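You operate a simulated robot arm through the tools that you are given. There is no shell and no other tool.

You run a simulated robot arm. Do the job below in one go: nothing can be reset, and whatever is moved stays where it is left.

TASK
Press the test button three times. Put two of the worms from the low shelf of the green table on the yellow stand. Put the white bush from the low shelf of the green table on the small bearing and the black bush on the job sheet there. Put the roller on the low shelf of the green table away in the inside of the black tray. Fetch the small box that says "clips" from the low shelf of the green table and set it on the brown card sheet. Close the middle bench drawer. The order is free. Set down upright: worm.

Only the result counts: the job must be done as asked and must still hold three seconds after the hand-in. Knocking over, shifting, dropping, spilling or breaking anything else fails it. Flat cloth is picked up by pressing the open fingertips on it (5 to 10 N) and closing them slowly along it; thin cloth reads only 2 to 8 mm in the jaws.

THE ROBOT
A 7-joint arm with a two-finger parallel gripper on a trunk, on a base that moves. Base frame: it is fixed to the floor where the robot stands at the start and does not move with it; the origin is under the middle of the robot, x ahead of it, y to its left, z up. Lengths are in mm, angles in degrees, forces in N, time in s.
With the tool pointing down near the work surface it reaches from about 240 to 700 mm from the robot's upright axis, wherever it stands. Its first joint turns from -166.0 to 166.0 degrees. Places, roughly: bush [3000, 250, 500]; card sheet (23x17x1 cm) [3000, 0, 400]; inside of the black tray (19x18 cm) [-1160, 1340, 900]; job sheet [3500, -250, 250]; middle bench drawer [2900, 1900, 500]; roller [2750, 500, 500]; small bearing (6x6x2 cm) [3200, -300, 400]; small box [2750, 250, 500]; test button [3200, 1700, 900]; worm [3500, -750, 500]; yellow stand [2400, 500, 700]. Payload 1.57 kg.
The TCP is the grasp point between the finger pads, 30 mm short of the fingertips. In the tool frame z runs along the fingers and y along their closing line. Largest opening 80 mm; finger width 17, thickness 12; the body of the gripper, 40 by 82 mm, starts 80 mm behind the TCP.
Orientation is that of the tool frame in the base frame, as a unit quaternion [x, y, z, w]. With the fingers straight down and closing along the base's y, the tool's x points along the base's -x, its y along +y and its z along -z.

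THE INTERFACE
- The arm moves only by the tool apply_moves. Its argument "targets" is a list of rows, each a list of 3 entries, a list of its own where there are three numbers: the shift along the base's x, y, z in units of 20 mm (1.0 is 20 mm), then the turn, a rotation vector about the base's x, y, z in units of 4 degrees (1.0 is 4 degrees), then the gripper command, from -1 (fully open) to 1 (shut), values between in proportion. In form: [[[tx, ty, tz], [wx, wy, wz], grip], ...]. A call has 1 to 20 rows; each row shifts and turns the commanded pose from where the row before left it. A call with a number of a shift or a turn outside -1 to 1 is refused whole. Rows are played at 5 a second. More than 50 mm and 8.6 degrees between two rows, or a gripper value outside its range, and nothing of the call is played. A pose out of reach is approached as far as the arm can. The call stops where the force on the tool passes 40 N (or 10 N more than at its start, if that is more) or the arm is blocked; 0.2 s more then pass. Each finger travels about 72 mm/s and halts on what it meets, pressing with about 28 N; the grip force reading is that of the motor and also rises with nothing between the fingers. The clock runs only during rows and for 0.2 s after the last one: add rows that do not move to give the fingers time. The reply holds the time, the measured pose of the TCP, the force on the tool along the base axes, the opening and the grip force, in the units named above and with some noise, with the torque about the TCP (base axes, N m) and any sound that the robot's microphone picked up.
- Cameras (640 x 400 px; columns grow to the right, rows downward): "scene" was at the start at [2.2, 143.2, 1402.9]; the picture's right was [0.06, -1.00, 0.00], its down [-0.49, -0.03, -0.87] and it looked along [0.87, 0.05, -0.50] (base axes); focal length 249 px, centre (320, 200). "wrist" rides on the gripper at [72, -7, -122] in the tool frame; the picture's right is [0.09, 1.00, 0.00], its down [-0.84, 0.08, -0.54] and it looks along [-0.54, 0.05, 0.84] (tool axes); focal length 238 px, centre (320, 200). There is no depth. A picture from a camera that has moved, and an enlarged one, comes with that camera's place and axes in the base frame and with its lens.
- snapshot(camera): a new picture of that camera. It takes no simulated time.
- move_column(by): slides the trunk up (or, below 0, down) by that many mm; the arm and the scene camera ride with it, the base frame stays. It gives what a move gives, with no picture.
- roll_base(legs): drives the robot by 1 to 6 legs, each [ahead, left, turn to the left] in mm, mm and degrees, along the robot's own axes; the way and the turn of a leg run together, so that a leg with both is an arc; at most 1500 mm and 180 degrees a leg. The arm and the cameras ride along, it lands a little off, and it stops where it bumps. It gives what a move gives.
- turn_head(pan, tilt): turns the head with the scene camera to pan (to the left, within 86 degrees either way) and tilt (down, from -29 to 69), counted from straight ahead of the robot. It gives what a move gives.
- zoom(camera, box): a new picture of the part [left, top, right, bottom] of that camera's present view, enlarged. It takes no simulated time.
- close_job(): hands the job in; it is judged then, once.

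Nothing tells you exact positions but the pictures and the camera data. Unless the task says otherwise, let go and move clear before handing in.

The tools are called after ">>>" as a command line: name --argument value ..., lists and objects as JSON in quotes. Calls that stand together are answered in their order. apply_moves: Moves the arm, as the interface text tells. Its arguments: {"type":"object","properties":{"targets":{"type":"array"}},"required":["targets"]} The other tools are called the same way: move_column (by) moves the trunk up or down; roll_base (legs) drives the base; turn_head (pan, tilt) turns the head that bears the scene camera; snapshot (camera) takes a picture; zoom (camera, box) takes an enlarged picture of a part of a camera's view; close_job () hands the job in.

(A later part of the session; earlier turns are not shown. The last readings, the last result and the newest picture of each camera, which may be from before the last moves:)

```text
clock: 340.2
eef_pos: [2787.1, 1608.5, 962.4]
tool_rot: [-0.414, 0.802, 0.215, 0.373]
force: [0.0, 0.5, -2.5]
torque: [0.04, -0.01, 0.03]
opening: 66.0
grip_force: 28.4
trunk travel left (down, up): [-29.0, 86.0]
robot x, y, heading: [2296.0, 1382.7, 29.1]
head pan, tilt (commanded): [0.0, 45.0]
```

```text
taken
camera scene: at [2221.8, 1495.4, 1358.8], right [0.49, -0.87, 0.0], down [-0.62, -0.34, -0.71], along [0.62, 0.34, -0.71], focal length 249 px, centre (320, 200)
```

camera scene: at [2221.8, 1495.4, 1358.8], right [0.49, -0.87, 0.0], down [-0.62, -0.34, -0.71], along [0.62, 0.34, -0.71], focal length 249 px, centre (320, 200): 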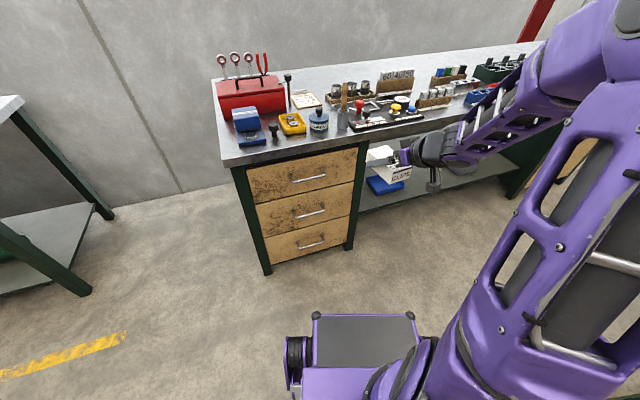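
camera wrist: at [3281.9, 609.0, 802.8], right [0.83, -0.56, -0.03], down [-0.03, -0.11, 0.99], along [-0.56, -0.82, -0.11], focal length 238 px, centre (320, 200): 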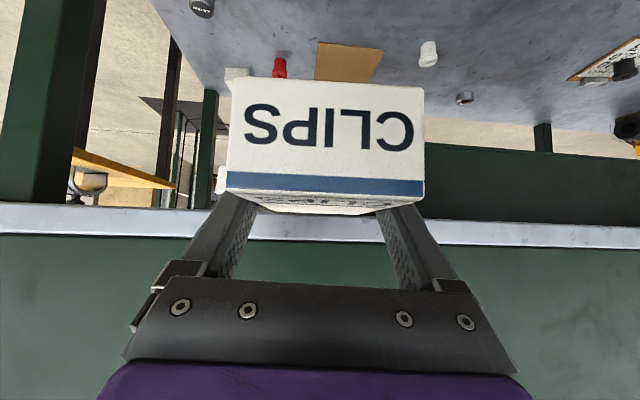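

The bench is intact. Now driving around the stand to the front aisle in careful legs, facing +d.

>>> roll_base --legs '[[0, 0, 19.7], [-1115, 0, 0]]'

>>> snapshot --camera "scene"

```text
clock: 347.0
eef_pos: [1949.8, 918.7, 962.0]
tool_rot: [-0.543, 0.72, 0.276, 0.331]
force: [0.9, -0.3, -1.9]
torque: [0.0, 0.0, 0.02]
opening: 65.9
grip_force: 28.3
trunk travel left (down, up): [-29.0, 86.0]
robot x, y, heading: [1563.5, 540.1, 48.7]
head pan, tilt (commanded): [0.0, 45.0]
```

```text
taken
camera scene: at [1454.1, 622.8, 1358.8], right [0.75, -0.66, 0.0], down [-0.47, -0.53, -0.71], along [0.47, 0.53, -0.71], focal length 249 px, centre (320, 200)
```

scene: 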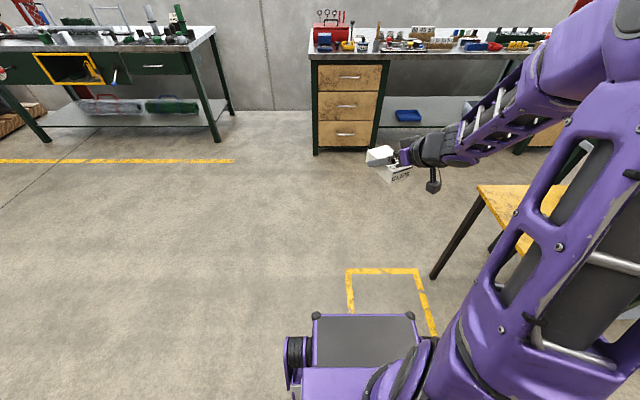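

>>> roll_base --legs '[[0, -965, 0]]'

>>> snapshot --camera "scene"

```text
clock: 356.6
eef_pos: [2668.7, 284.3, 962.9]
tool_rot: [-0.542, 0.722, 0.274, 0.331]
force: [0.3, -0.2, -0.9]
torque: [0.02, -0.04, -0.01]
opening: 65.6
grip_force: 28.5
trunk travel left (down, up): [-29.0, 86.0]
robot x, y, heading: [2281.0, -95.6, 48.5]
head pan, tilt (commanded): [0.0, 45.0]
```

```text
taken
camera scene: at [2173.5, -10.3, 1358.8], right [0.75, -0.66, 0.0], down [-0.47, -0.53, -0.71], along [0.47, 0.53, -0.71], focal length 249 px, centre (320, 200)
```

scene: 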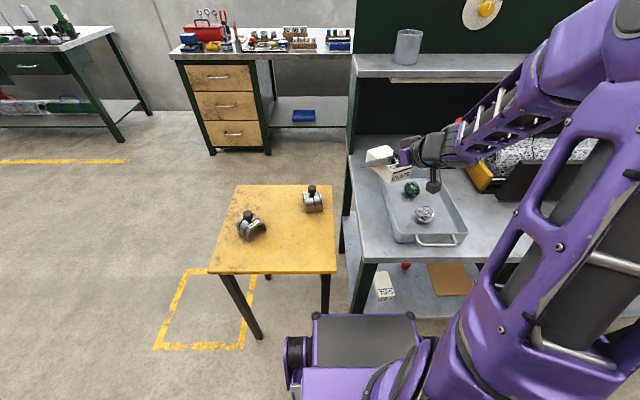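

Both worms still stand well. Shifting a little right, then backing away from the table to lower the box.

>>> roll_base --legs '[[0, -70, 0], [-330, 0, 0]]'

>>> snapshot --camera "scene"

```text
clock: 359.7
eef_pos: [2505.1, -7.2, 963.0]
tool_rot: [-0.542, 0.722, 0.274, 0.331]
force: [-0.2, 0.6, -2.3]
torque: [0.0, 0.0, -0.02]
opening: 65.7
grip_force: 28.1
trunk travel left (down, up): [-29.0, 86.0]
robot x, y, heading: [2119.5, -388.3, 48.5]
head pan, tilt (commanded): [0.0, 45.0]
```

```text
taken
camera scene: at [2008.6, -302.9, 1358.8], right [0.75, -0.66, 0.0], down [-0.47, -0.53, -0.71], along [0.47, 0.53, -0.71], focal length 249 px, centre (320, 200)
```

scene: 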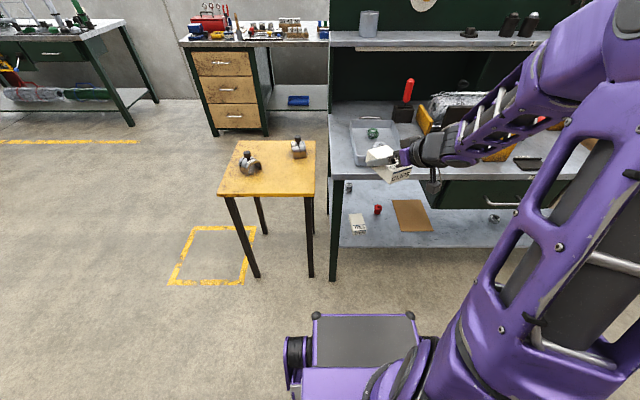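

I can see the card on the shelf again; zooming for its exact place.

>>> zoom --camera "scene" --box '[330, 170, 470, 260]'

```text
4.44 times, centred on (400, 215) of scene
camera zoom: at [2008.6, -302.9, 1358.8], right [0.75, -0.66, 0.0], down [-0.47, -0.53, -0.71], along [0.47, 0.53, -0.71], focal length 1105 px, centre (-36, 133)
```

zoom: 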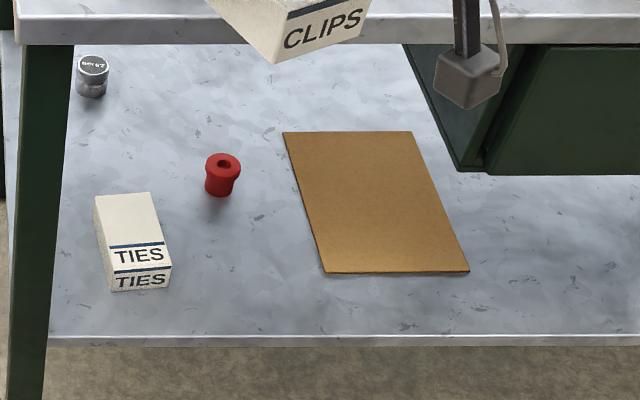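

Card spans s 317–483, d 86–310. Turning the base to heading 22°, then lowering the box in front of the table.

>>> roll_base --legs '[[0, 0, -26.5]]'

>>> apply_moves --targets '[[[0, 0, -1], [0, 0, 0], 1], [[0, 0, -1], [0, 0, 0], 1], [[0, 0, -1], [0, 0, 0], 1], [[0, 0, -1], [0, 0, 0], 1], [[0, 0, -1], [0, 0, 0], 1], [[0, 0, -1], [0, 0, 0], 1], [[0, 0, -1], [0, 0, 0], 1], [[0, 0, -1], [0, 0, 0], 1], [[0, 0, -1], [0, 0, 0], 1], [[0, 0, -1], [0, 0, 0], 1], [[0, 0, -1], [0, 0, 0], 1], [[0, 0, -1], [0, 0, 0], 1], [[0, 0, -1], [0, 0, 0], 1], [[0, 0, -1], [0, 0, 0], 1], [[0, 0, -1], [0, 0, 0], 1], [[0, 0, -1], [0, 0, 0], 1], [[0, 0, -1], [0, 0, 0], 1], [[0, 0, -1], [0, 0, 0], 1], [[0, 0, -1], [0, 0, 0], 1], [[0, 0, -1], [0, 0, 0], 1]]'

>>> apply_moves --targets '[[[0, 0, -1], [0, 0, 0], 1], [[0, 0, -1], [0, 0, 0], 1], [[0, 0, -1], [0, 0, 0], 1], [[0, 0, -1], [0, 0, 0], 1]]'

>>> snapshot --camera "scene"

>>> snapshot --camera "wrist"

```text
clock: 361.5
eef_pos: [2631.6, -219.3, 962.0]
tool_rot: [-0.364, 0.826, 0.192, 0.385]
force: [0.7, -0.7, -2.3]
torque: [0.02, -0.04, 0.0]
opening: 65.6
grip_force: 27.6
trunk travel left (down, up): [-29.0, 86.0]
robot x, y, heading: [2115.5, -384.4, 22.1]
head pan, tilt (commanded): [0.0, 45.0]
```

```text
clock: 365.7
eef_pos: [2632.9, -217.0, 562.4]
tool_rot: [-0.364, 0.826, 0.192, 0.386]
force: [0.0, 1.0, -2.4]
torque: [0.02, 0.0, -0.01]
opening: 65.6
grip_force: 28.5
trunk travel left (down, up): [-29.0, 86.0]
robot x, y, heading: [2116.9, -387.8, 22.6]
head pan, tilt (commanded): [0.0, 45.0]
```

```text
clock: 366.7
eef_pos: [2632.5, -218.8, 482.6]
tool_rot: [-0.364, 0.826, 0.192, 0.385]
force: [-1.0, -0.6, -2.6]
torque: [0.04, -0.02, -0.03]
opening: 65.8
grip_force: 28.5
trunk travel left (down, up): [-29.0, 86.0]
robot x, y, heading: [2117.3, -384.0, 22.3]
head pan, tilt (commanded): [0.0, 45.0]
```

```text
taken
camera scene: at [2058.0, -262.9, 1358.9], right [0.38, -0.93, 0.0], down [-0.65, -0.27, -0.71], along [0.65, 0.27, -0.71], focal length 249 px, centre (320, 200)
```

scene: 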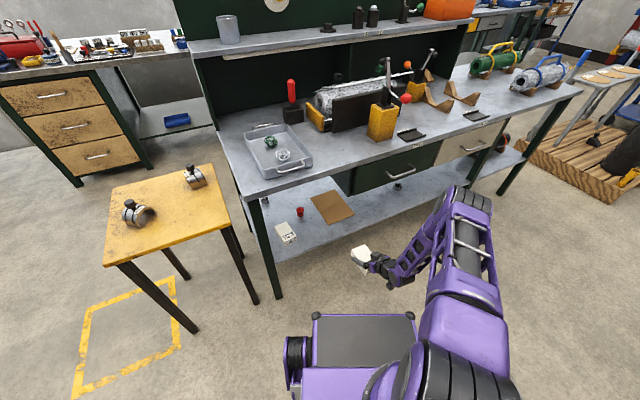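

```text
taken
camera wrist: at [2547.1, -329.8, 502.3], right [-0.79, 0.62, -0.03], down [0.04, 0.11, 0.99], along [0.62, 0.78, -0.11], focal length 238 px, centre (320, 200)
```

wrist: 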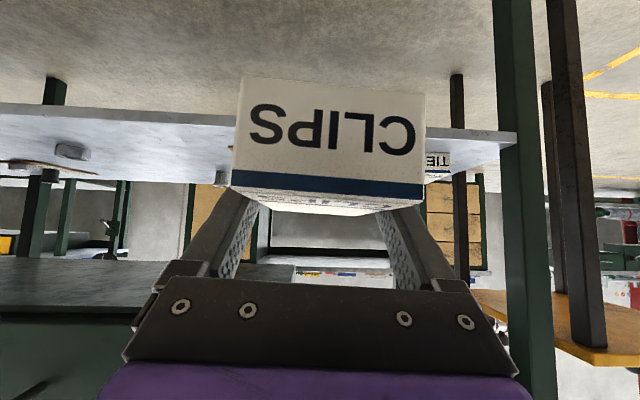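

Clear so far. Rolling the base diagonally so the box goes in over the card.

>>> roll_base --legs '[[268, 118, 0]]'

>>> snapshot --camera "scene"

>>> snapshot --camera "wrist"

```text
clock: 368.5
eef_pos: [2806.9, -33.9, 482.6]
tool_rot: [-0.367, 0.824, 0.194, 0.385]
force: [-0.3, 0.6, -1.1]
torque: [0.03, 0.0, -0.01]
opening: 65.6
grip_force: 28.6
trunk travel left (down, up): [-29.0, 86.0]
robot x, y, heading: [2290.8, -206.5, 22.3]
head pan, tilt (commanded): [0.0, 45.0]
stopped in leg 1: the robot was blocked; the commanded pose is now the measured one
```

```text
taken
camera scene: at [2232.4, -82.1, 1358.8], right [0.38, -0.92, 0.0], down [-0.65, -0.27, -0.71], along [0.65, 0.27, -0.71], focal length 249 px, centre (320, 200)
```

scene: 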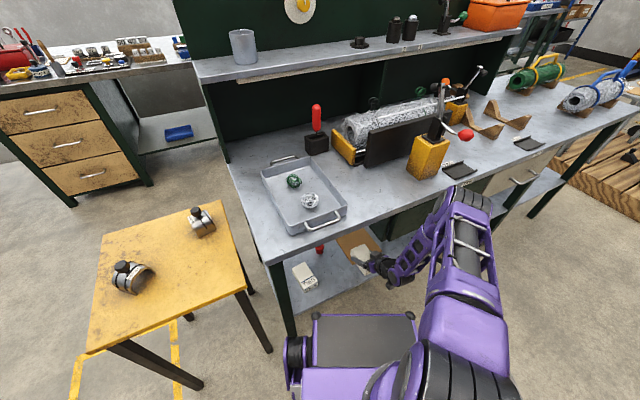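

```text
taken
camera wrist: at [2722.2, -145.2, 502.8], right [-0.79, 0.61, -0.03], down [0.04, 0.11, 0.99], along [0.61, 0.78, -0.11], focal length 238 px, centre (320, 200)
```

wrist: 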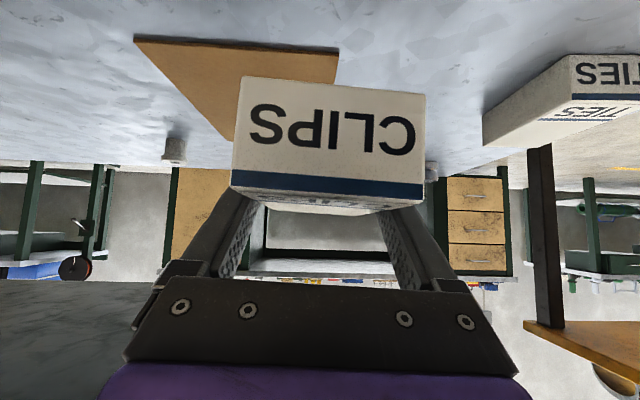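

The front-left wheel touched the table leg again, gently. Backing off and sliding right so the wheel clears the leg.

>>> roll_base --legs '[[-20, 0, 0], [45, -89, 0]]'

>>> snapshot --camera "wrist"

>>> snapshot --camera "scene"

```text
clock: 370.4
eef_pos: [2863.3, -105.9, 482.8]
tool_rot: [-0.366, 0.825, 0.193, 0.385]
force: [-0.3, 0.0, -2.7]
torque: [0.01, 0.0, 0.0]
opening: 65.6
grip_force: 28.4
trunk travel left (down, up): [-29.0, 86.0]
robot x, y, heading: [2347.8, -279.5, 22.4]
head pan, tilt (commanded): [0.0, 45.0]
```

```text
taken
camera wrist: at [2779.3, -217.4, 502.9], right [-0.79, 0.61, -0.03], down [0.04, 0.11, 0.99], along [0.61, 0.78, -0.11], focal length 238 px, centre (320, 200)
```

wrist: 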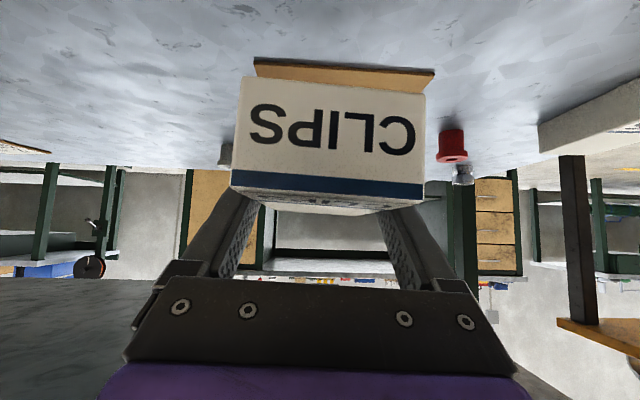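

```text
taken
camera scene: at [2289.4, -154.3, 1358.8], right [0.38, -0.92, 0.0], down [-0.65, -0.27, -0.71], along [0.65, 0.27, -0.71], focal length 249 px, centre (320, 200)
```

scene: 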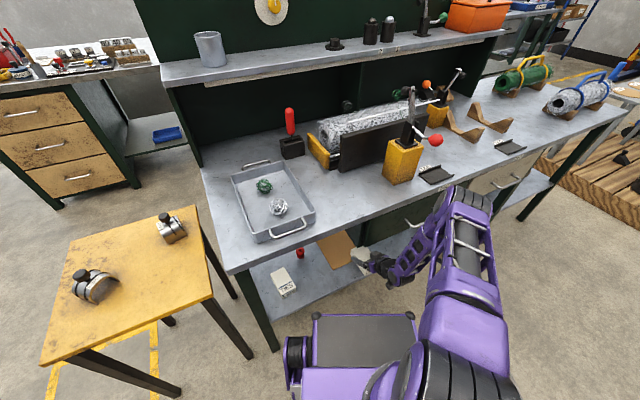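

Now lowering to just above the card height and moving in over the card.

>>> apply_moves --targets '[[[0, 0, -0.95], [0, 0, 0], 1], [[0, 0, -0.95], [0, 0, 0], 1], [[0, 0, -0.95], [0, 0, 0], 1], [[0.31, 0.915, 0], [0, 0, 0], 1], [[0.31, 0.915, 0], [0, 0, 0], 1], [[0.31, 0.915, 0], [0, 0, 0], 1], [[0.31, 0.915, 0], [0, 0, 0], 1], [[0.31, 0.915, 0], [0, 0, 0], 1], [[0.31, 0.915, 0], [0, 0, 0], 1], [[0.31, 0.915, 0], [0, 0, 0], 1]]'

>>> snapshot --camera "wrist"

>>> zoom --camera "scene" --box '[230, 180, 510, 320]'

```text
clock: 372.6
eef_pos: [2904.1, 7.0, 423.4]
tool_rot: [-0.363, 0.829, 0.19, 0.382]
force: [-0.2, 0.4, -2.1]
torque: [0.02, -0.01, -0.02]
opening: 65.8
grip_force: 28.5
trunk travel left (down, up): [-29.0, 86.0]
robot x, y, heading: [2349.0, -279.1, 22.3]
head pan, tilt (commanded): [0.0, 45.0]
```

```text
taken
camera wrist: at [2818.4, -104.5, 444.7], right [-0.78, 0.62, -0.03], down [0.05, 0.11, 0.99], along [0.62, 0.78, -0.12], focal length 238 px, centre (320, 200)
```

wrist: 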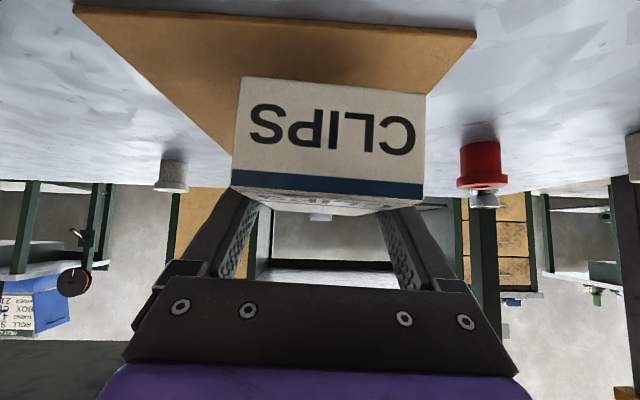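

```text
2.29 times, centred on (370, 250) of scene
camera zoom: at [2285.0, -160.7, 1359.6], right [0.38, -0.93, 0.0], down [-0.65, -0.26, -0.71], along [0.66, 0.27, -0.7], focal length 568 px, centre (206, 86)
```

zoom: 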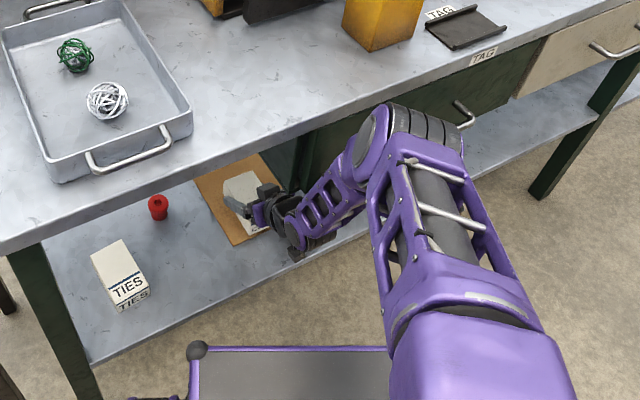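

The elbow is touching the tabletop's front edge. I'll retract, back off, and come in squarely with the robot closer so the elbow stays high above the table.

>>> apply_moves --targets '[[[-0.31, -0.915, 0], [0, 0, 0], 1], [[-0.31, -0.915, 0], [0, 0, 0], 1], [[-0.31, -0.915, 0], [0, 0, 0], 1], [[-0.31, -0.915, 0], [0, 0, 0], 1], [[-0.31, -0.915, 0.5], [0, 0, 0], 1], [[-0.31, -0.915, 0.5], [0, 0, 0], 1]]'

>>> roll_base --legs '[[-178, -90, 0]]'

>>> snapshot --camera "wrist"

>>> snapshot --camera "scene"

```text
clock: 374.0
eef_pos: [2870.6, -88.2, 445.2]
tool_rot: [-0.368, 0.824, 0.194, 0.385]
force: [-0.8, -0.3, -1.8]
torque: [0.02, 0.01, -0.01]
opening: 65.9
grip_force: 27.9
trunk travel left (down, up): [-29.0, 86.0]
robot x, y, heading: [2348.7, -278.2, 22.5]
head pan, tilt (commanded): [0.0, 45.0]
```

```text
clock: 375.6
eef_pos: [2741.9, -238.5, 446.2]
tool_rot: [-0.366, 0.825, 0.193, 0.385]
force: [1.0, -0.2, -1.7]
torque: [0.04, -0.01, 0.0]
opening: 65.7
grip_force: 28.0
trunk travel left (down, up): [-29.0, 86.0]
robot x, y, heading: [2223.3, -430.8, 22.6]
head pan, tilt (commanded): [0.0, 45.0]
```

```text
taken
camera wrist: at [2657.1, -349.6, 466.0], right [-0.79, 0.61, -0.03], down [0.04, 0.11, 0.99], along [0.61, 0.78, -0.11], focal length 238 px, centre (320, 200)
```

wrist: 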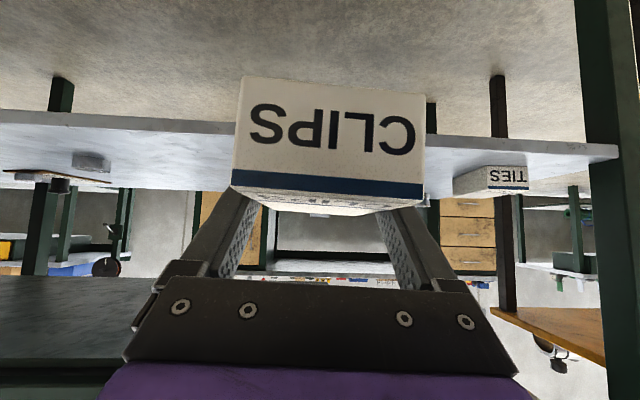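

```text
taken
camera scene: at [2160.2, -305.5, 1358.8], right [0.38, -0.92, 0.0], down [-0.65, -0.27, -0.71], along [0.65, 0.27, -0.71], focal length 249 px, centre (320, 200)
```

scene: 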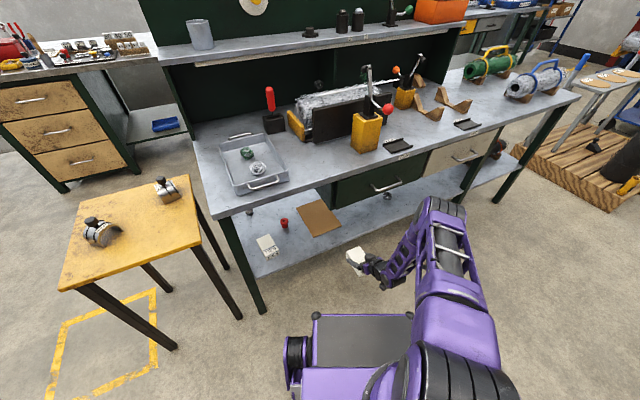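

All intact. Rotating the base square to the table and yawing the hand back so it points straight in.

>>> roll_base --legs '[[-40, 0, 0], [0, 0, 26.3]]'

>>> apply_moves --targets '[[[0, 0, 0.5], [0, 0, -1], 1], [[0, 0, 0.5], [0, 0, -1], 1], [[0, 0, 0.5], [0, 0, -1], 1], [[0, 0, 0.5], [0, 0, -1], 1], [[0, 0, 0], [0, 0, -1], 1], [[0, 0, 0], [0, 0, -1], 1], [[0, 0, 0], [0, 0, -0.8], 1]]'

>>> snapshot --camera "wrist"

>>> snapshot --camera "scene"

```text
clock: 377.9
eef_pos: [2564.4, -39.4, 446.0]
tool_rot: [-0.545, 0.718, 0.277, 0.331]
force: [0.5, 0.9, -1.8]
torque: [0.02, 0.03, -0.01]
opening: 65.9
grip_force: 27.6
trunk travel left (down, up): [-29.0, 86.0]
robot x, y, heading: [2185.7, -448.5, 49.2]
head pan, tilt (commanded): [0.0, 45.0]
```

```text
clock: 379.5
eef_pos: [2564.3, -39.7, 486.5]
tool_rot: [-0.361, 0.827, 0.191, 0.386]
force: [-0.3, -0.2, -2.2]
torque: [0.01, 0.01, 0.0]
opening: 65.7
grip_force: 27.8
trunk travel left (down, up): [-29.0, 86.0]
robot x, y, heading: [2182.9, -445.1, 48.9]
head pan, tilt (commanded): [0.0, 45.0]
```

```text
taken
camera wrist: at [2478.2, -150.6, 506.1], right [-0.78, 0.62, -0.03], down [0.04, 0.11, 0.99], along [0.62, 0.78, -0.11], focal length 238 px, centre (320, 200)
```

wrist: 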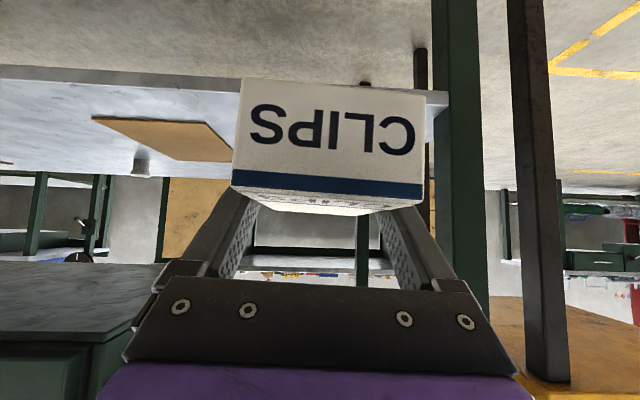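

```text
taken
camera scene: at [2073.6, -361.5, 1358.8], right [0.75, -0.66, 0.0], down [-0.46, -0.53, -0.71], along [0.46, 0.53, -0.71], focal length 249 px, centre (320, 200)
```

scene: 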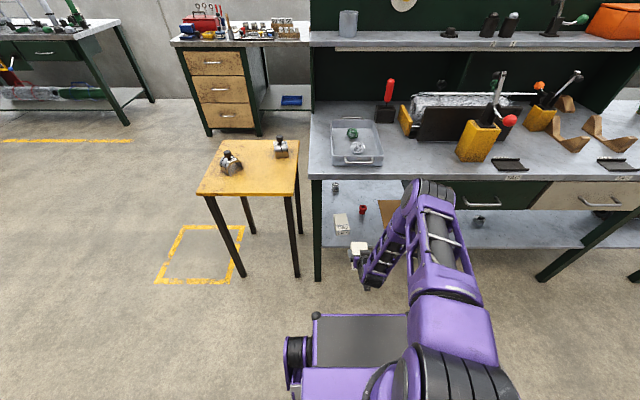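

Now the posture is square. Sliding right to line up with the card, lowering, then driving straight in.

>>> roll_base --legs '[[0, -217, 0]]'

>>> apply_moves --targets '[[[0, 0, -1], [0, 0, 0], 1], [[0, 0, -1], [0, 0, 0], 1], [[0, 0, -1], [0, 0, 0], 1]]'

>>> snapshot --camera "scene"

>>> snapshot --camera "wrist"

```text
clock: 382.2
eef_pos: [2730.1, -183.2, 487.6]
tool_rot: [-0.362, 0.826, 0.192, 0.386]
force: [-0.5, 0.3, -1.6]
torque: [0.01, -0.05, -0.02]
opening: 65.7
grip_force: 28.1
trunk travel left (down, up): [-29.0, 86.0]
robot x, y, heading: [2350.2, -588.1, 48.9]
head pan, tilt (commanded): [0.0, 45.0]
```

```text
clock: 383.0
eef_pos: [2728.7, -182.9, 426.2]
tool_rot: [-0.362, 0.826, 0.192, 0.387]
force: [-0.4, -0.3, -2.2]
torque: [0.01, 0.0, 0.02]
opening: 66.0
grip_force: 27.8
trunk travel left (down, up): [-29.0, 86.0]
robot x, y, heading: [2350.5, -584.6, 49.0]
head pan, tilt (commanded): [0.0, 45.0]
```

```text
taken
camera scene: at [2237.7, -504.3, 1358.9], right [0.75, -0.66, 0.0], down [-0.46, -0.53, -0.71], along [0.46, 0.53, -0.71], focal length 249 px, centre (320, 200)
```

scene: 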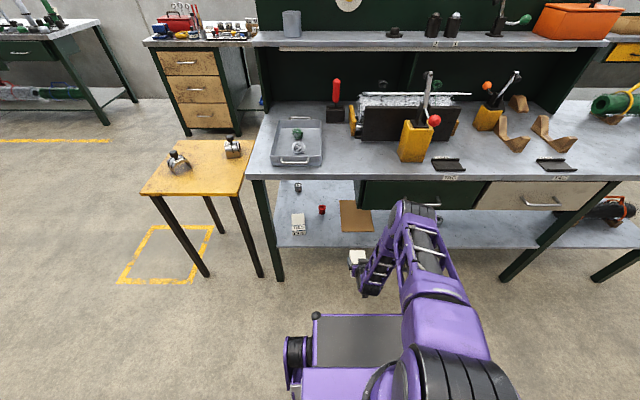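

```text
taken
camera wrist: at [2642.0, -293.5, 445.9], right [-0.78, 0.62, -0.03], down [0.04, 0.1, 0.99], along [0.62, 0.78, -0.11], focal length 238 px, centre (320, 200)
```

wrist: 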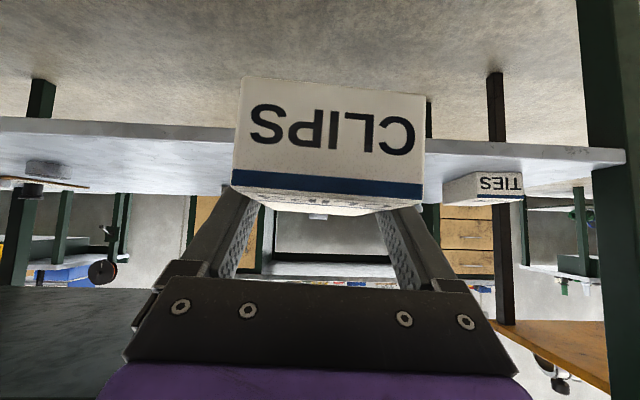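

Elbow stays above the table height. Driving straight in 278 mm.

>>> roll_base --legs '[[278, 0, 0]]'

>>> snapshot --camera "scene"

>>> snapshot --camera "wrist"

```text
clock: 384.8
eef_pos: [2867.0, -24.0, 416.0]
tool_rot: [-0.361, 0.835, 0.185, 0.372]
force: [0.2, 1.0, -2.3]
torque: [0.06, 0.01, -0.01]
opening: 65.7
grip_force: 28.5
trunk travel left (down, up): [-29.0, 86.0]
robot x, y, heading: [2500.0, -410.6, 48.8]
head pan, tilt (commanded): [0.0, 45.0]
stopped in leg 1: the robot was blocked; the commanded pose is now the measured one
```

```text
taken
camera scene: at [2385.3, -332.3, 1358.2], right [0.75, -0.66, 0.0], down [-0.46, -0.53, -0.71], along [0.47, 0.54, -0.7], focal length 249 px, centre (320, 200)
```

scene: 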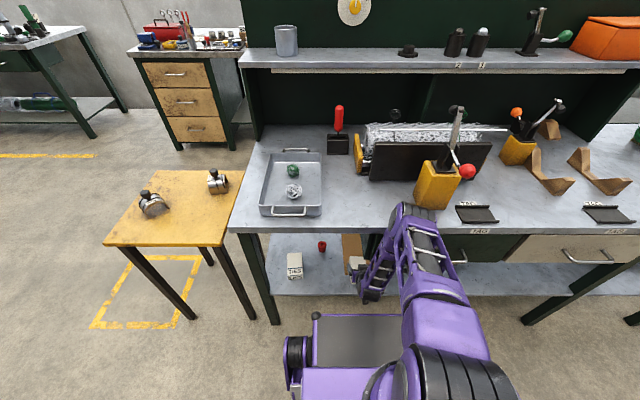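

```text
taken
camera wrist: at [2781.2, -133.3, 441.3], right [-0.78, 0.62, -0.03], down [0.06, 0.13, 0.99], along [0.62, 0.77, -0.14], focal length 238 px, centre (320, 200)
```

wrist: 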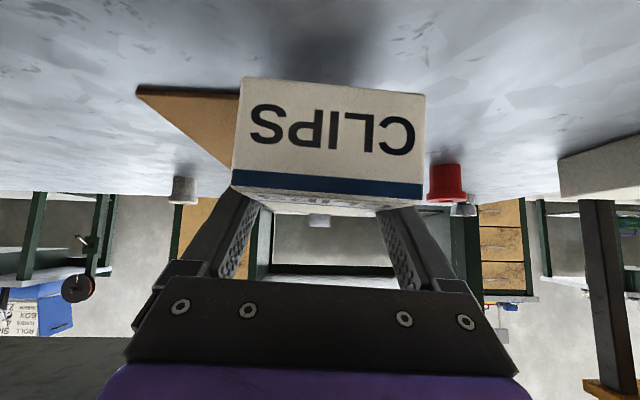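

The elbow leads the wrist in this folded posture and meets the tabletop. A farther, more stretched posture will keep the elbow outside. Backing off first.

>>> roll_base --legs '[[-135, 0, 0]]'

>>> apply_moves --targets '[[[0, 0, 0.5], [0.37, -0.32, 0], 1], [[0.66, 0.75, 0], [0, 0, 0], 1], [[0.66, 0.75, 0], [0, 0, 0], 1], [[0.66, 0.75, 0], [0, 0, 0], 1], [[0.66, 0.75, 0], [0, 0, 0], 1], [[0.66, 0.75, 0], [0, 0, 0], 1], [[0.66, 0.75, 0], [0, 0, 0], 1]]'

>>> snapshot --camera "scene"

>>> snapshot --camera "wrist"

```text
clock: 386.1
eef_pos: [2782.5, -121.1, 413.1]
tool_rot: [-0.363, 0.835, 0.185, 0.37]
force: [-0.5, -0.3, -2.0]
torque: [-0.01, 0.01, 0.02]
opening: 65.7
grip_force: 27.7
trunk travel left (down, up): [-29.0, 86.0]
robot x, y, heading: [2413.2, -507.1, 48.6]
head pan, tilt (commanded): [0.0, 45.0]
```

```text
clock: 387.6
eef_pos: [2861.6, -29.8, 423.9]
tool_rot: [-0.361, 0.828, 0.192, 0.384]
force: [-0.1, -0.4, -2.4]
torque: [0.01, 0.0, 0.02]
opening: 65.7
grip_force: 27.6
trunk travel left (down, up): [-29.0, 86.0]
robot x, y, heading: [2416.0, -510.3, 48.7]
head pan, tilt (commanded): [0.0, 45.0]
```

```text
taken
camera scene: at [2304.6, -426.6, 1358.8], right [0.75, -0.66, 0.0], down [-0.46, -0.53, -0.71], along [0.46, 0.53, -0.71], focal length 249 px, centre (320, 200)
```

scene: 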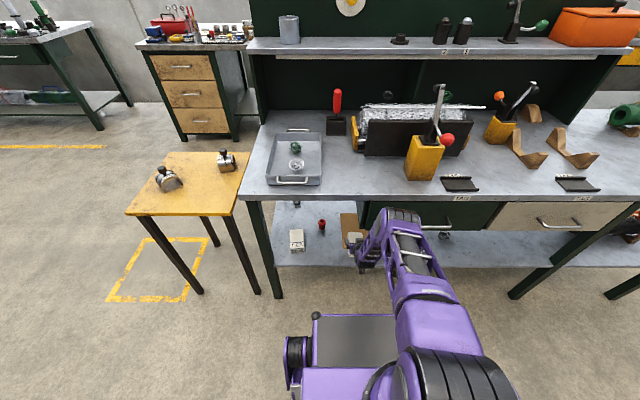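

```text
taken
camera wrist: at [2775.3, -141.4, 443.9], right [-0.78, 0.62, -0.03], down [0.04, 0.11, 0.99], along [0.62, 0.78, -0.11], focal length 238 px, centre (320, 200)
```

wrist: 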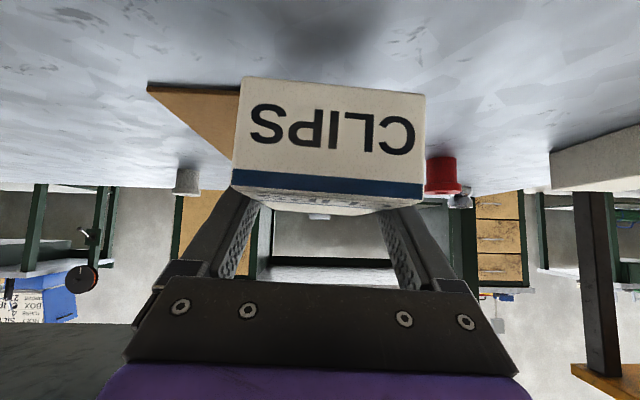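

Stretched posture works and the elbow is clear of the table. Extending a bit more, then a small roll ahead.

>>> apply_moves --targets '[[[0.5, 0.565, 0], [0, 0, 0], 1], [[0.5, 0.565, 0], [0, 0, 0], 1]]'

>>> roll_base --legs '[[42, 0, 0]]'

>>> snapshot --camera "scene"

>>> snapshot --camera "wrist"

```text
clock: 388.2
eef_pos: [2880.6, -7.8, 422.8]
tool_rot: [-0.361, 0.829, 0.192, 0.383]
force: [0.0, -1.3, -2.2]
torque: [0.01, -0.05, 0.01]
opening: 65.9
grip_force: 27.9
trunk travel left (down, up): [-29.0, 86.0]
robot x, y, heading: [2414.0, -509.2, 48.9]
head pan, tilt (commanded): [0.0, 45.0]
```

```text
clock: 389.3
eef_pos: [2899.6, 14.3, 411.8]
tool_rot: [-0.363, 0.833, 0.188, 0.374]
force: [0.1, -0.4, -2.8]
torque: [0.02, -0.03, -0.02]
opening: 65.5
grip_force: 28.1
trunk travel left (down, up): [-29.0, 86.0]
robot x, y, heading: [2436.6, -481.0, 48.8]
head pan, tilt (commanded): [0.0, 45.0]
stopped in leg 1: the robot was blocked; the commanded pose is now the measured one
```

```text
taken
camera scene: at [2331.5, -395.7, 1358.8], right [0.75, -0.66, 0.0], down [-0.47, -0.53, -0.71], along [0.46, 0.53, -0.71], focal length 249 px, centre (320, 200)
```

scene: 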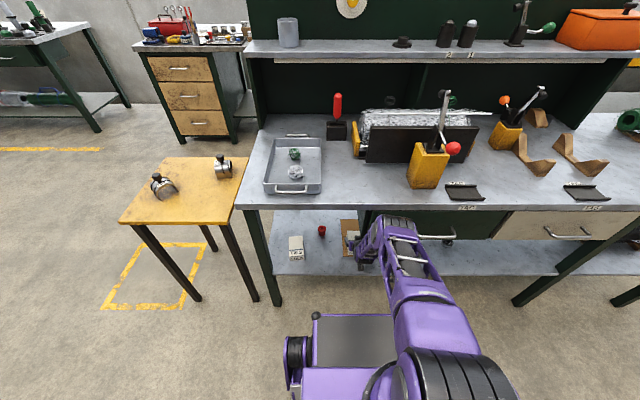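

```text
taken
camera wrist: at [2813.8, -96.3, 436.1], right [-0.78, 0.62, -0.03], down [0.06, 0.12, 0.99], along [0.62, 0.77, -0.13], focal length 238 px, centre (320, 200)
```

wrist: 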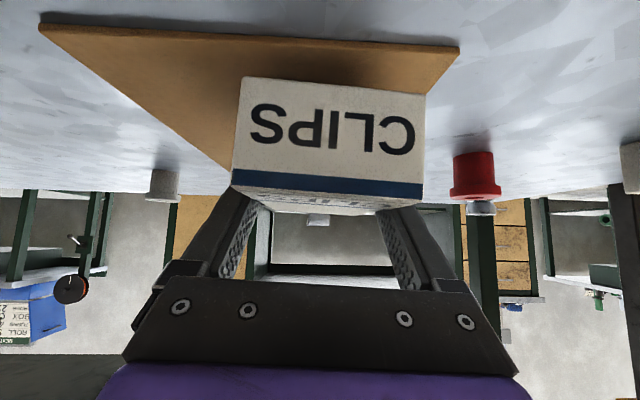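

Blocked again just short. I'll look closely at where the contact is.

>>> zoom --camera "scene" --box '[320, 190, 460, 300]'

```text
3.64 times, centred on (390, 245) of scene
camera zoom: at [2331.5, -395.7, 1358.8], right [0.75, -0.66, 0.0], down [-0.47, -0.53, -0.71], along [0.46, 0.53, -0.71], focal length 904 px, centre (66, 36)
```

zoom: 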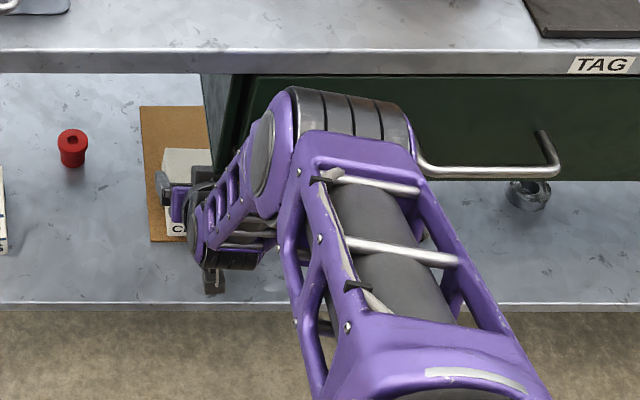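

The elbow drum is touching the green drawer's handle (handle only, lightly). I'll back off, shift the base left and the hand right relative to it, so the elbow clears the handle.

>>> roll_base --legs '[[-80, 0, 0], [0, 75, 0]]'

>>> apply_moves --targets '[[[0, 0, 0.4], [0.3, -0.26, 0], 1], [[0.7, -0.61, 0], [0, 0, 0], 1], [[0.7, -0.61, 0], [0, 0, 0], 1], [[0.7, -0.61, 0], [0, 0, 0], 1], [[0.7, -0.61, 0], [0, 0, 0], 1]]'

>>> zoom --camera "scene" --box '[280, 180, 500, 320]'

```text
clock: 391.3
eef_pos: [2791.1, 4.3, 412.8]
tool_rot: [-0.363, 0.832, 0.189, 0.374]
force: [0.1, 0.5, -3.0]
torque: [0.02, -0.03, -0.01]
opening: 65.8
grip_force: 28.1
trunk travel left (down, up): [-29.0, 86.0]
robot x, y, heading: [2331.0, -490.8, 49.1]
head pan, tilt (commanded): [0.0, 45.0]
```

```text
clock: 392.5
eef_pos: [2848.6, -46.2, 418.9]
tool_rot: [-0.36, 0.827, 0.194, 0.386]
force: [0.8, 0.0, -2.0]
torque: [0.02, -0.06, 0.03]
opening: 65.8
grip_force: 27.6
trunk travel left (down, up): [-29.0, 86.0]
robot x, y, heading: [2335.6, -489.2, 48.7]
head pan, tilt (commanded): [0.0, 45.0]
```

```text
2.86 times, centred on (390, 250) of scene
camera zoom: at [2223.3, -406.4, 1358.8], right [0.75, -0.66, 0.0], down [-0.46, -0.53, -0.71], along [0.46, 0.53, -0.71], focal length 711 px, centre (120, 57)
```

zoom: 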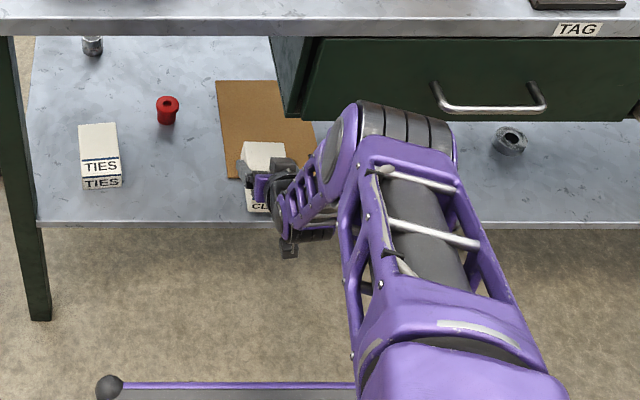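

The elbow would still meet the drawer. I'll instead approach diagonally from the left (robot heading ~27°), which keeps the elbow left of the drawers.

>>> roll_base --legs '[[-90, 0, 0]]'

>>> apply_moves --targets '[[[-0.667, 0.585, 0.2], [0, 0, 0], 1], [[-0.667, 0.585, 0.2], [0, 0, 0], 1], [[-0.667, 0.585, 0.2], [0, 0, 0], 1], [[-0.667, 0.585, 0.2], [0, 0, 0], 1]]'

>>> roll_base --legs '[[0, 0, -21.7]]'

>>> snapshot --camera "scene"

```text
clock: 393.6
eef_pos: [2787.6, -112.7, 421.1]
tool_rot: [-0.361, 0.827, 0.194, 0.385]
force: [-1.1, -0.1, -1.3]
torque: [0.01, 0.0, 0.01]
opening: 65.7
grip_force: 28.5
trunk travel left (down, up): [-29.0, 86.0]
robot x, y, heading: [2268.8, -556.7, 49.0]
head pan, tilt (commanded): [0.0, 45.0]
```

```text
clock: 394.6
eef_pos: [2733.3, -66.0, 437.8]
tool_rot: [-0.361, 0.826, 0.194, 0.386]
force: [0.3, 0.0, -2.8]
torque: [0.01, -0.06, 0.02]
opening: 65.8
grip_force: 28.0
trunk travel left (down, up): [-29.0, 86.0]
robot x, y, heading: [2273.3, -559.3, 48.9]
head pan, tilt (commanded): [0.0, 45.0]
```

```text
clock: 396.2
eef_pos: [2884.1, -271.0, 436.3]
tool_rot: [-0.199, 0.879, 0.118, 0.416]
force: [1.0, -1.3, -2.2]
torque: [-0.01, 0.0, 0.0]
opening: 65.7
grip_force: 28.2
trunk travel left (down, up): [-29.0, 86.0]
robot x, y, heading: [2275.4, -558.0, 27.5]
head pan, tilt (commanded): [0.0, 45.0]
```

```text
taken
camera scene: at [2203.7, -439.2, 1358.8], right [0.46, -0.89, 0.0], down [-0.63, -0.32, -0.71], along [0.63, 0.32, -0.71], focal length 249 px, centre (320, 200)
```

scene: 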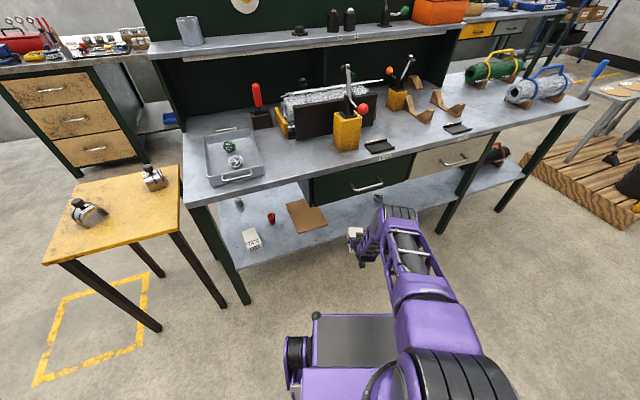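

Now driving: first left along the table, then straight in part of the way.

>>> roll_base --legs '[[-58, 148, 0], [149, 58, 0]]'

>>> zoom --camera "scene" --box '[240, 160, 500, 320]'

>>> snapshot --camera "wrist"

```text
clock: 399.3
eef_pos: [2869.4, -45.6, 437.2]
tool_rot: [-0.199, 0.879, 0.119, 0.416]
force: [-1.1, 0.7, -2.8]
torque: [0.05, -0.01, -0.03]
opening: 65.8
grip_force: 28.1
trunk travel left (down, up): [-29.0, 86.0]
robot x, y, heading: [2259.5, -334.8, 27.4]
head pan, tilt (commanded): [0.0, 45.0]
```

```text
2.46 times, centred on (370, 240) of scene
camera zoom: at [2188.9, -214.0, 1358.8], right [0.46, -0.89, 0.0], down [-0.63, -0.33, -0.71], along [0.63, 0.33, -0.71], focal length 612 px, centre (197, 102)
```

zoom: 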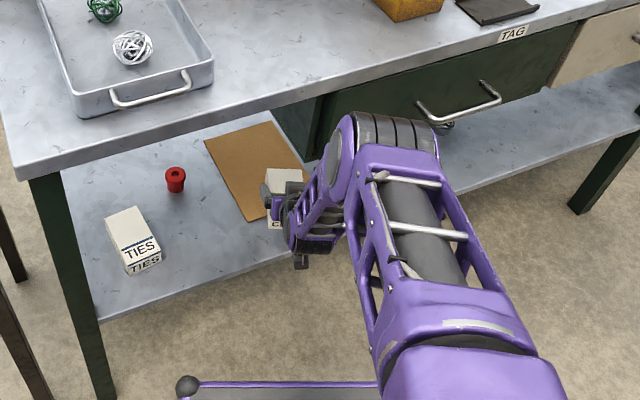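

```text
taken
camera wrist: at [2748.8, -115.3, 456.5], right [-0.5, 0.87, -0.03], down [0.08, 0.08, 0.99], along [0.86, 0.49, -0.1], focal length 238 px, centre (320, 200)
```

wrist: 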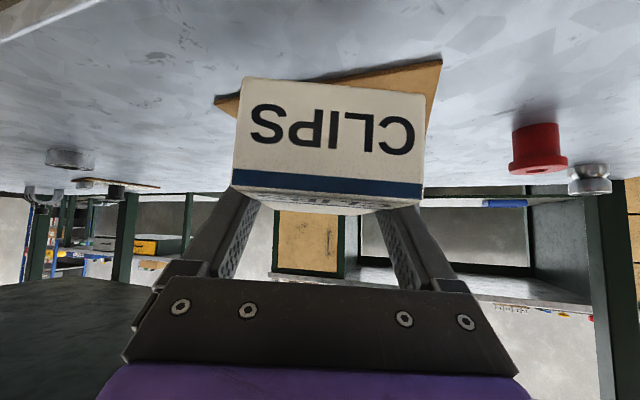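

The elbow limits how deep I can go here. Plan: set the box on the card's front part as deep as safely possible, release, then push it a few cm further in with closed fingers. Moving in a bit more.

>>> roll_base --legs '[[28, 11, 0]]'

>>> apply_moves --targets '[[[0.3, 0.36, -0.2], [0, 0, 0], 1], [[0.3, 0.36, -0.2], [0, 0, 0], 1]]'

>>> zoom --camera "scene" --box '[240, 160, 500, 320]'

>>> snapshot --camera "wrist"

```text
clock: 400.1
eef_pos: [2888.7, -23.0, 435.5]
tool_rot: [-0.198, 0.88, 0.118, 0.415]
force: [0.2, -0.6, -2.6]
torque: [0.0, 0.02, 0.0]
opening: 65.7
grip_force: 28.1
trunk travel left (down, up): [-29.0, 86.0]
robot x, y, heading: [2276.0, -314.5, 27.3]
head pan, tilt (commanded): [0.0, 45.0]
```

```text
clock: 400.7
eef_pos: [2900.8, -7.9, 428.1]
tool_rot: [-0.198, 0.88, 0.117, 0.415]
force: [-0.5, 0.3, -1.9]
torque: [0.01, -0.01, -0.02]
opening: 65.8
grip_force: 28.0
trunk travel left (down, up): [-29.0, 86.0]
robot x, y, heading: [2279.2, -310.8, 27.1]
head pan, tilt (commanded): [0.0, 45.0]
```

```text
2.46 times, centred on (370, 240) of scene
camera zoom: at [2208.7, -191.6, 1358.9], right [0.46, -0.89, 0.0], down [-0.63, -0.32, -0.71], along [0.63, 0.32, -0.71], focal length 612 px, centre (197, 102)
```

zoom: 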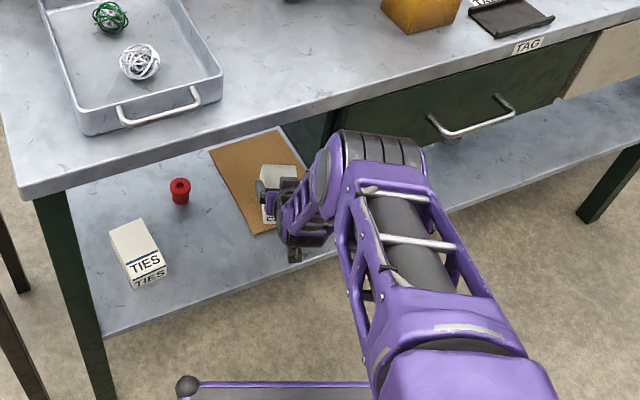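

```text
taken
camera wrist: at [2780.0, -78.6, 448.1], right [-0.5, 0.87, -0.03], down [0.08, 0.08, 0.99], along [0.86, 0.49, -0.11], focal length 238 px, centre (320, 200)
```

wrist: 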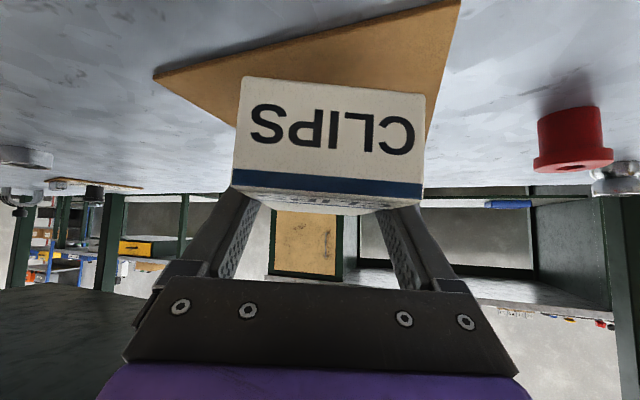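

No contact yet: TCP at d≈124. One more small extension, then lowering with the trunk.

>>> apply_moves --targets '[[[0.45, 0.56, 0], [0, 0, 0], 1], [[0, 0, 0], [0, 0, 0], 1]]'

>>> move_column --by -20

>>> snapshot --camera "wrist"

```text
clock: 401.3
eef_pos: [2910.9, 2.9, 428.7]
tool_rot: [-0.2, 0.879, 0.119, 0.416]
force: [-0.9, 0.4, -2.4]
torque: [0.03, -0.01, -0.01]
opening: 65.6
grip_force: 27.9
trunk travel left (down, up): [-29.0, 86.0]
robot x, y, heading: [2279.7, -308.8, 27.4]
head pan, tilt (commanded): [0.0, 45.0]
```

```text
clock: 402.0
eef_pos: [2910.4, 1.9, 407.9]
tool_rot: [-0.2, 0.88, 0.119, 0.414]
force: [-0.7, -0.4, -1.4]
torque: [0.03, -0.01, -0.05]
opening: 66.0
grip_force: 27.9
trunk travel left (down, up): [-9.0, 106.0]
robot x, y, heading: [2279.7, -310.8, 27.1]
head pan, tilt (commanded): [0.0, 45.0]
```

```text
taken
camera wrist: at [2789.2, -67.5, 428.2], right [-0.5, 0.87, -0.03], down [0.08, 0.08, 0.99], along [0.86, 0.49, -0.11], focal length 238 px, centre (320, 200)
```

wrist: 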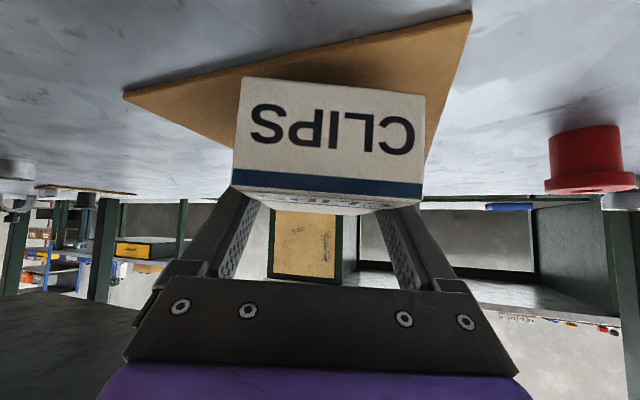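

Depth is now d≈137. Lowering the last millimetres.

>>> move_column --by -6

>>> apply_moves --targets '[[[0, 0, -0.1], [0, 0, 0], 1], [[0, 0, 0], [0, 0, 0], 1]]'

```text
clock: 402.5
eef_pos: [2908.7, 3.9, 402.2]
tool_rot: [-0.198, 0.88, 0.118, 0.415]
force: [-0.1, 0.3, -1.4]
torque: [0.03, -0.02, -0.03]
opening: 65.7
grip_force: 28.5
trunk travel left (down, up): [-3.0, 112.0]
robot x, y, heading: [2279.0, -310.2, 27.3]
head pan, tilt (commanded): [0.0, 45.0]
```

```text
clock: 403.1
eef_pos: [2907.9, 3.3, 399.9]
tool_rot: [-0.2, 0.88, 0.118, 0.415]
force: [-0.8, 0.7, -1.5]
torque: [0.01, 0.01, -0.02]
opening: 65.9
grip_force: 27.8
trunk travel left (down, up): [-3.0, 112.0]
robot x, y, heading: [2277.4, -306.4, 27.1]
head pan, tilt (commanded): [0.0, 45.0]
```

>>> apply_moves --targets '[[[0, 0, -0.15], [0, 0, 0], 1], [[0, 0, 0], [0, 0, 0], 1]]'

>>> apply_moves --targets '[[[0, 0, -0.12], [0, 0, 0], 1], [[0, 0, 0], [0, 0, 0], 1]]'

>>> zoom --camera "wrist" --box '[100, 0, 500, 230]'

```text
clock: 403.7
eef_pos: [2908.8, 3.9, 397.4]
tool_rot: [-0.199, 0.88, 0.118, 0.415]
force: [0.2, -0.4, -2.6]
torque: [0.02, -0.03, 0.0]
opening: 65.8
grip_force: 28.0
trunk travel left (down, up): [-3.0, 112.0]
robot x, y, heading: [2274.3, -308.0, 27.3]
head pan, tilt (commanded): [0.0, 45.0]
```

```text
clock: 404.3
eef_pos: [2909.5, 4.7, 395.7]
tool_rot: [-0.2, 0.88, 0.119, 0.415]
force: [0.2, 0.3, -2.9]
torque: [-0.03, -0.04, -0.01]
opening: 65.8
grip_force: 28.1
trunk travel left (down, up): [-3.0, 112.0]
robot x, y, heading: [2277.4, -309.2, 27.1]
head pan, tilt (commanded): [0.0, 45.0]
```

```text
1.60 times, centred on (300, 115) of wrist
camera zoom: at [2789.0, -67.5, 415.2], right [-0.5, 0.87, -0.03], down [0.08, 0.08, 0.99], along [0.86, 0.49, -0.11], focal length 381 px, centre (352, 336)
```

zoom: 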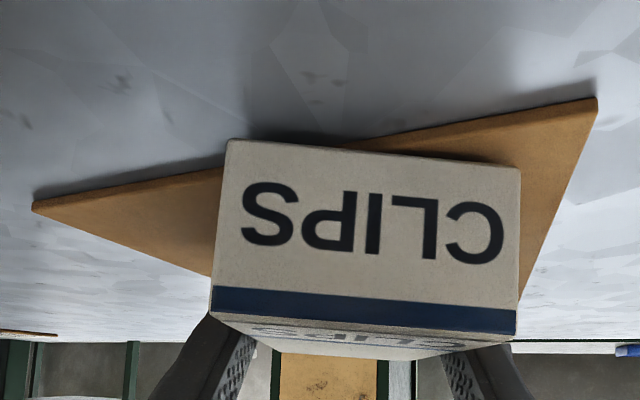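

Not yet in contact; continuing in 2 mm steps.

>>> apply_moves --targets '[[[0, 0, -0.12], [0, 0, 0], 1], [[0, 0, 0], [0, 0, 0], 1]]'

>>> apply_moves --targets '[[[0, 0, -0.1], [0, 0, 0], 1], [[0, 0, 0], [0, 0, 0], 1]]'

```text
clock: 404.9
eef_pos: [2910.9, 4.5, 394.1]
tool_rot: [-0.199, 0.879, 0.118, 0.418]
force: [-0.8, -0.5, 8.5]
torque: [-0.47, 0.3, -0.03]
opening: 65.6
grip_force: 28.3
trunk travel left (down, up): [-3.0, 112.0]
robot x, y, heading: [2278.6, -308.0, 27.5]
head pan, tilt (commanded): [0.0, 45.0]
```

```text
clock: 405.5
eef_pos: [2910.8, 3.6, 394.2]
tool_rot: [-0.199, 0.878, 0.119, 0.418]
force: [-1.7, -0.2, 19.1]
torque: [-0.79, 0.18, -0.03]
opening: 65.5
grip_force: 28.3
trunk travel left (down, up): [-3.0, 112.0]
robot x, y, heading: [2277.4, -312.4, 27.3]
head pan, tilt (commanded): [0.0, 45.0]
```

Contact. Easing 1–2 mm and opening.

>>> apply_moves --targets '[[[0, 0, 0.1], [0, 0, 0], 1], [[0, 0, 0], [0, 0, 0], -0.75], [[0, 0, 0], [0, 0, 0], -1], [[0, 0, 0], [0, 0, 0], -1], [[0, 0, 0], [0, 0, 0], -1]]'

>>> snapshot --camera "wrist"

```text
clock: 406.7
eef_pos: [2909.7, 2.3, 392.5]
tool_rot: [-0.198, 0.88, 0.118, 0.415]
force: [-0.4, 0.2, 0.7]
torque: [-0.01, 0.02, -0.01]
opening: 80.1
grip_force: 0.0
trunk travel left (down, up): [-3.0, 112.0]
robot x, y, heading: [2280.6, -310.2, 27.2]
head pan, tilt (commanded): [0.0, 45.0]
```

```text
taken
camera wrist: at [2788.9, -68.0, 412.3], right [-0.5, 0.87, -0.03], down [0.08, 0.08, 0.99], along [0.86, 0.49, -0.11], focal length 238 px, centre (320, 200)
```

wrist: 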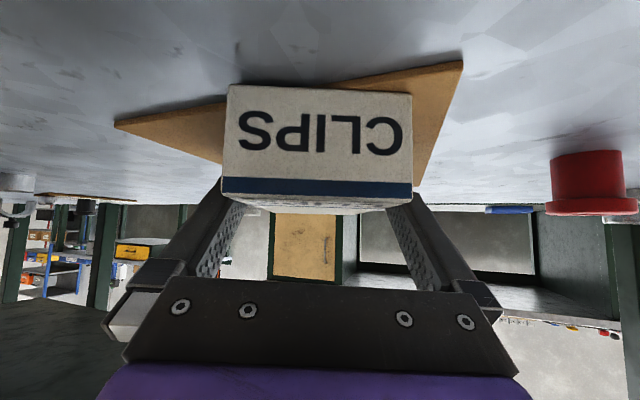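

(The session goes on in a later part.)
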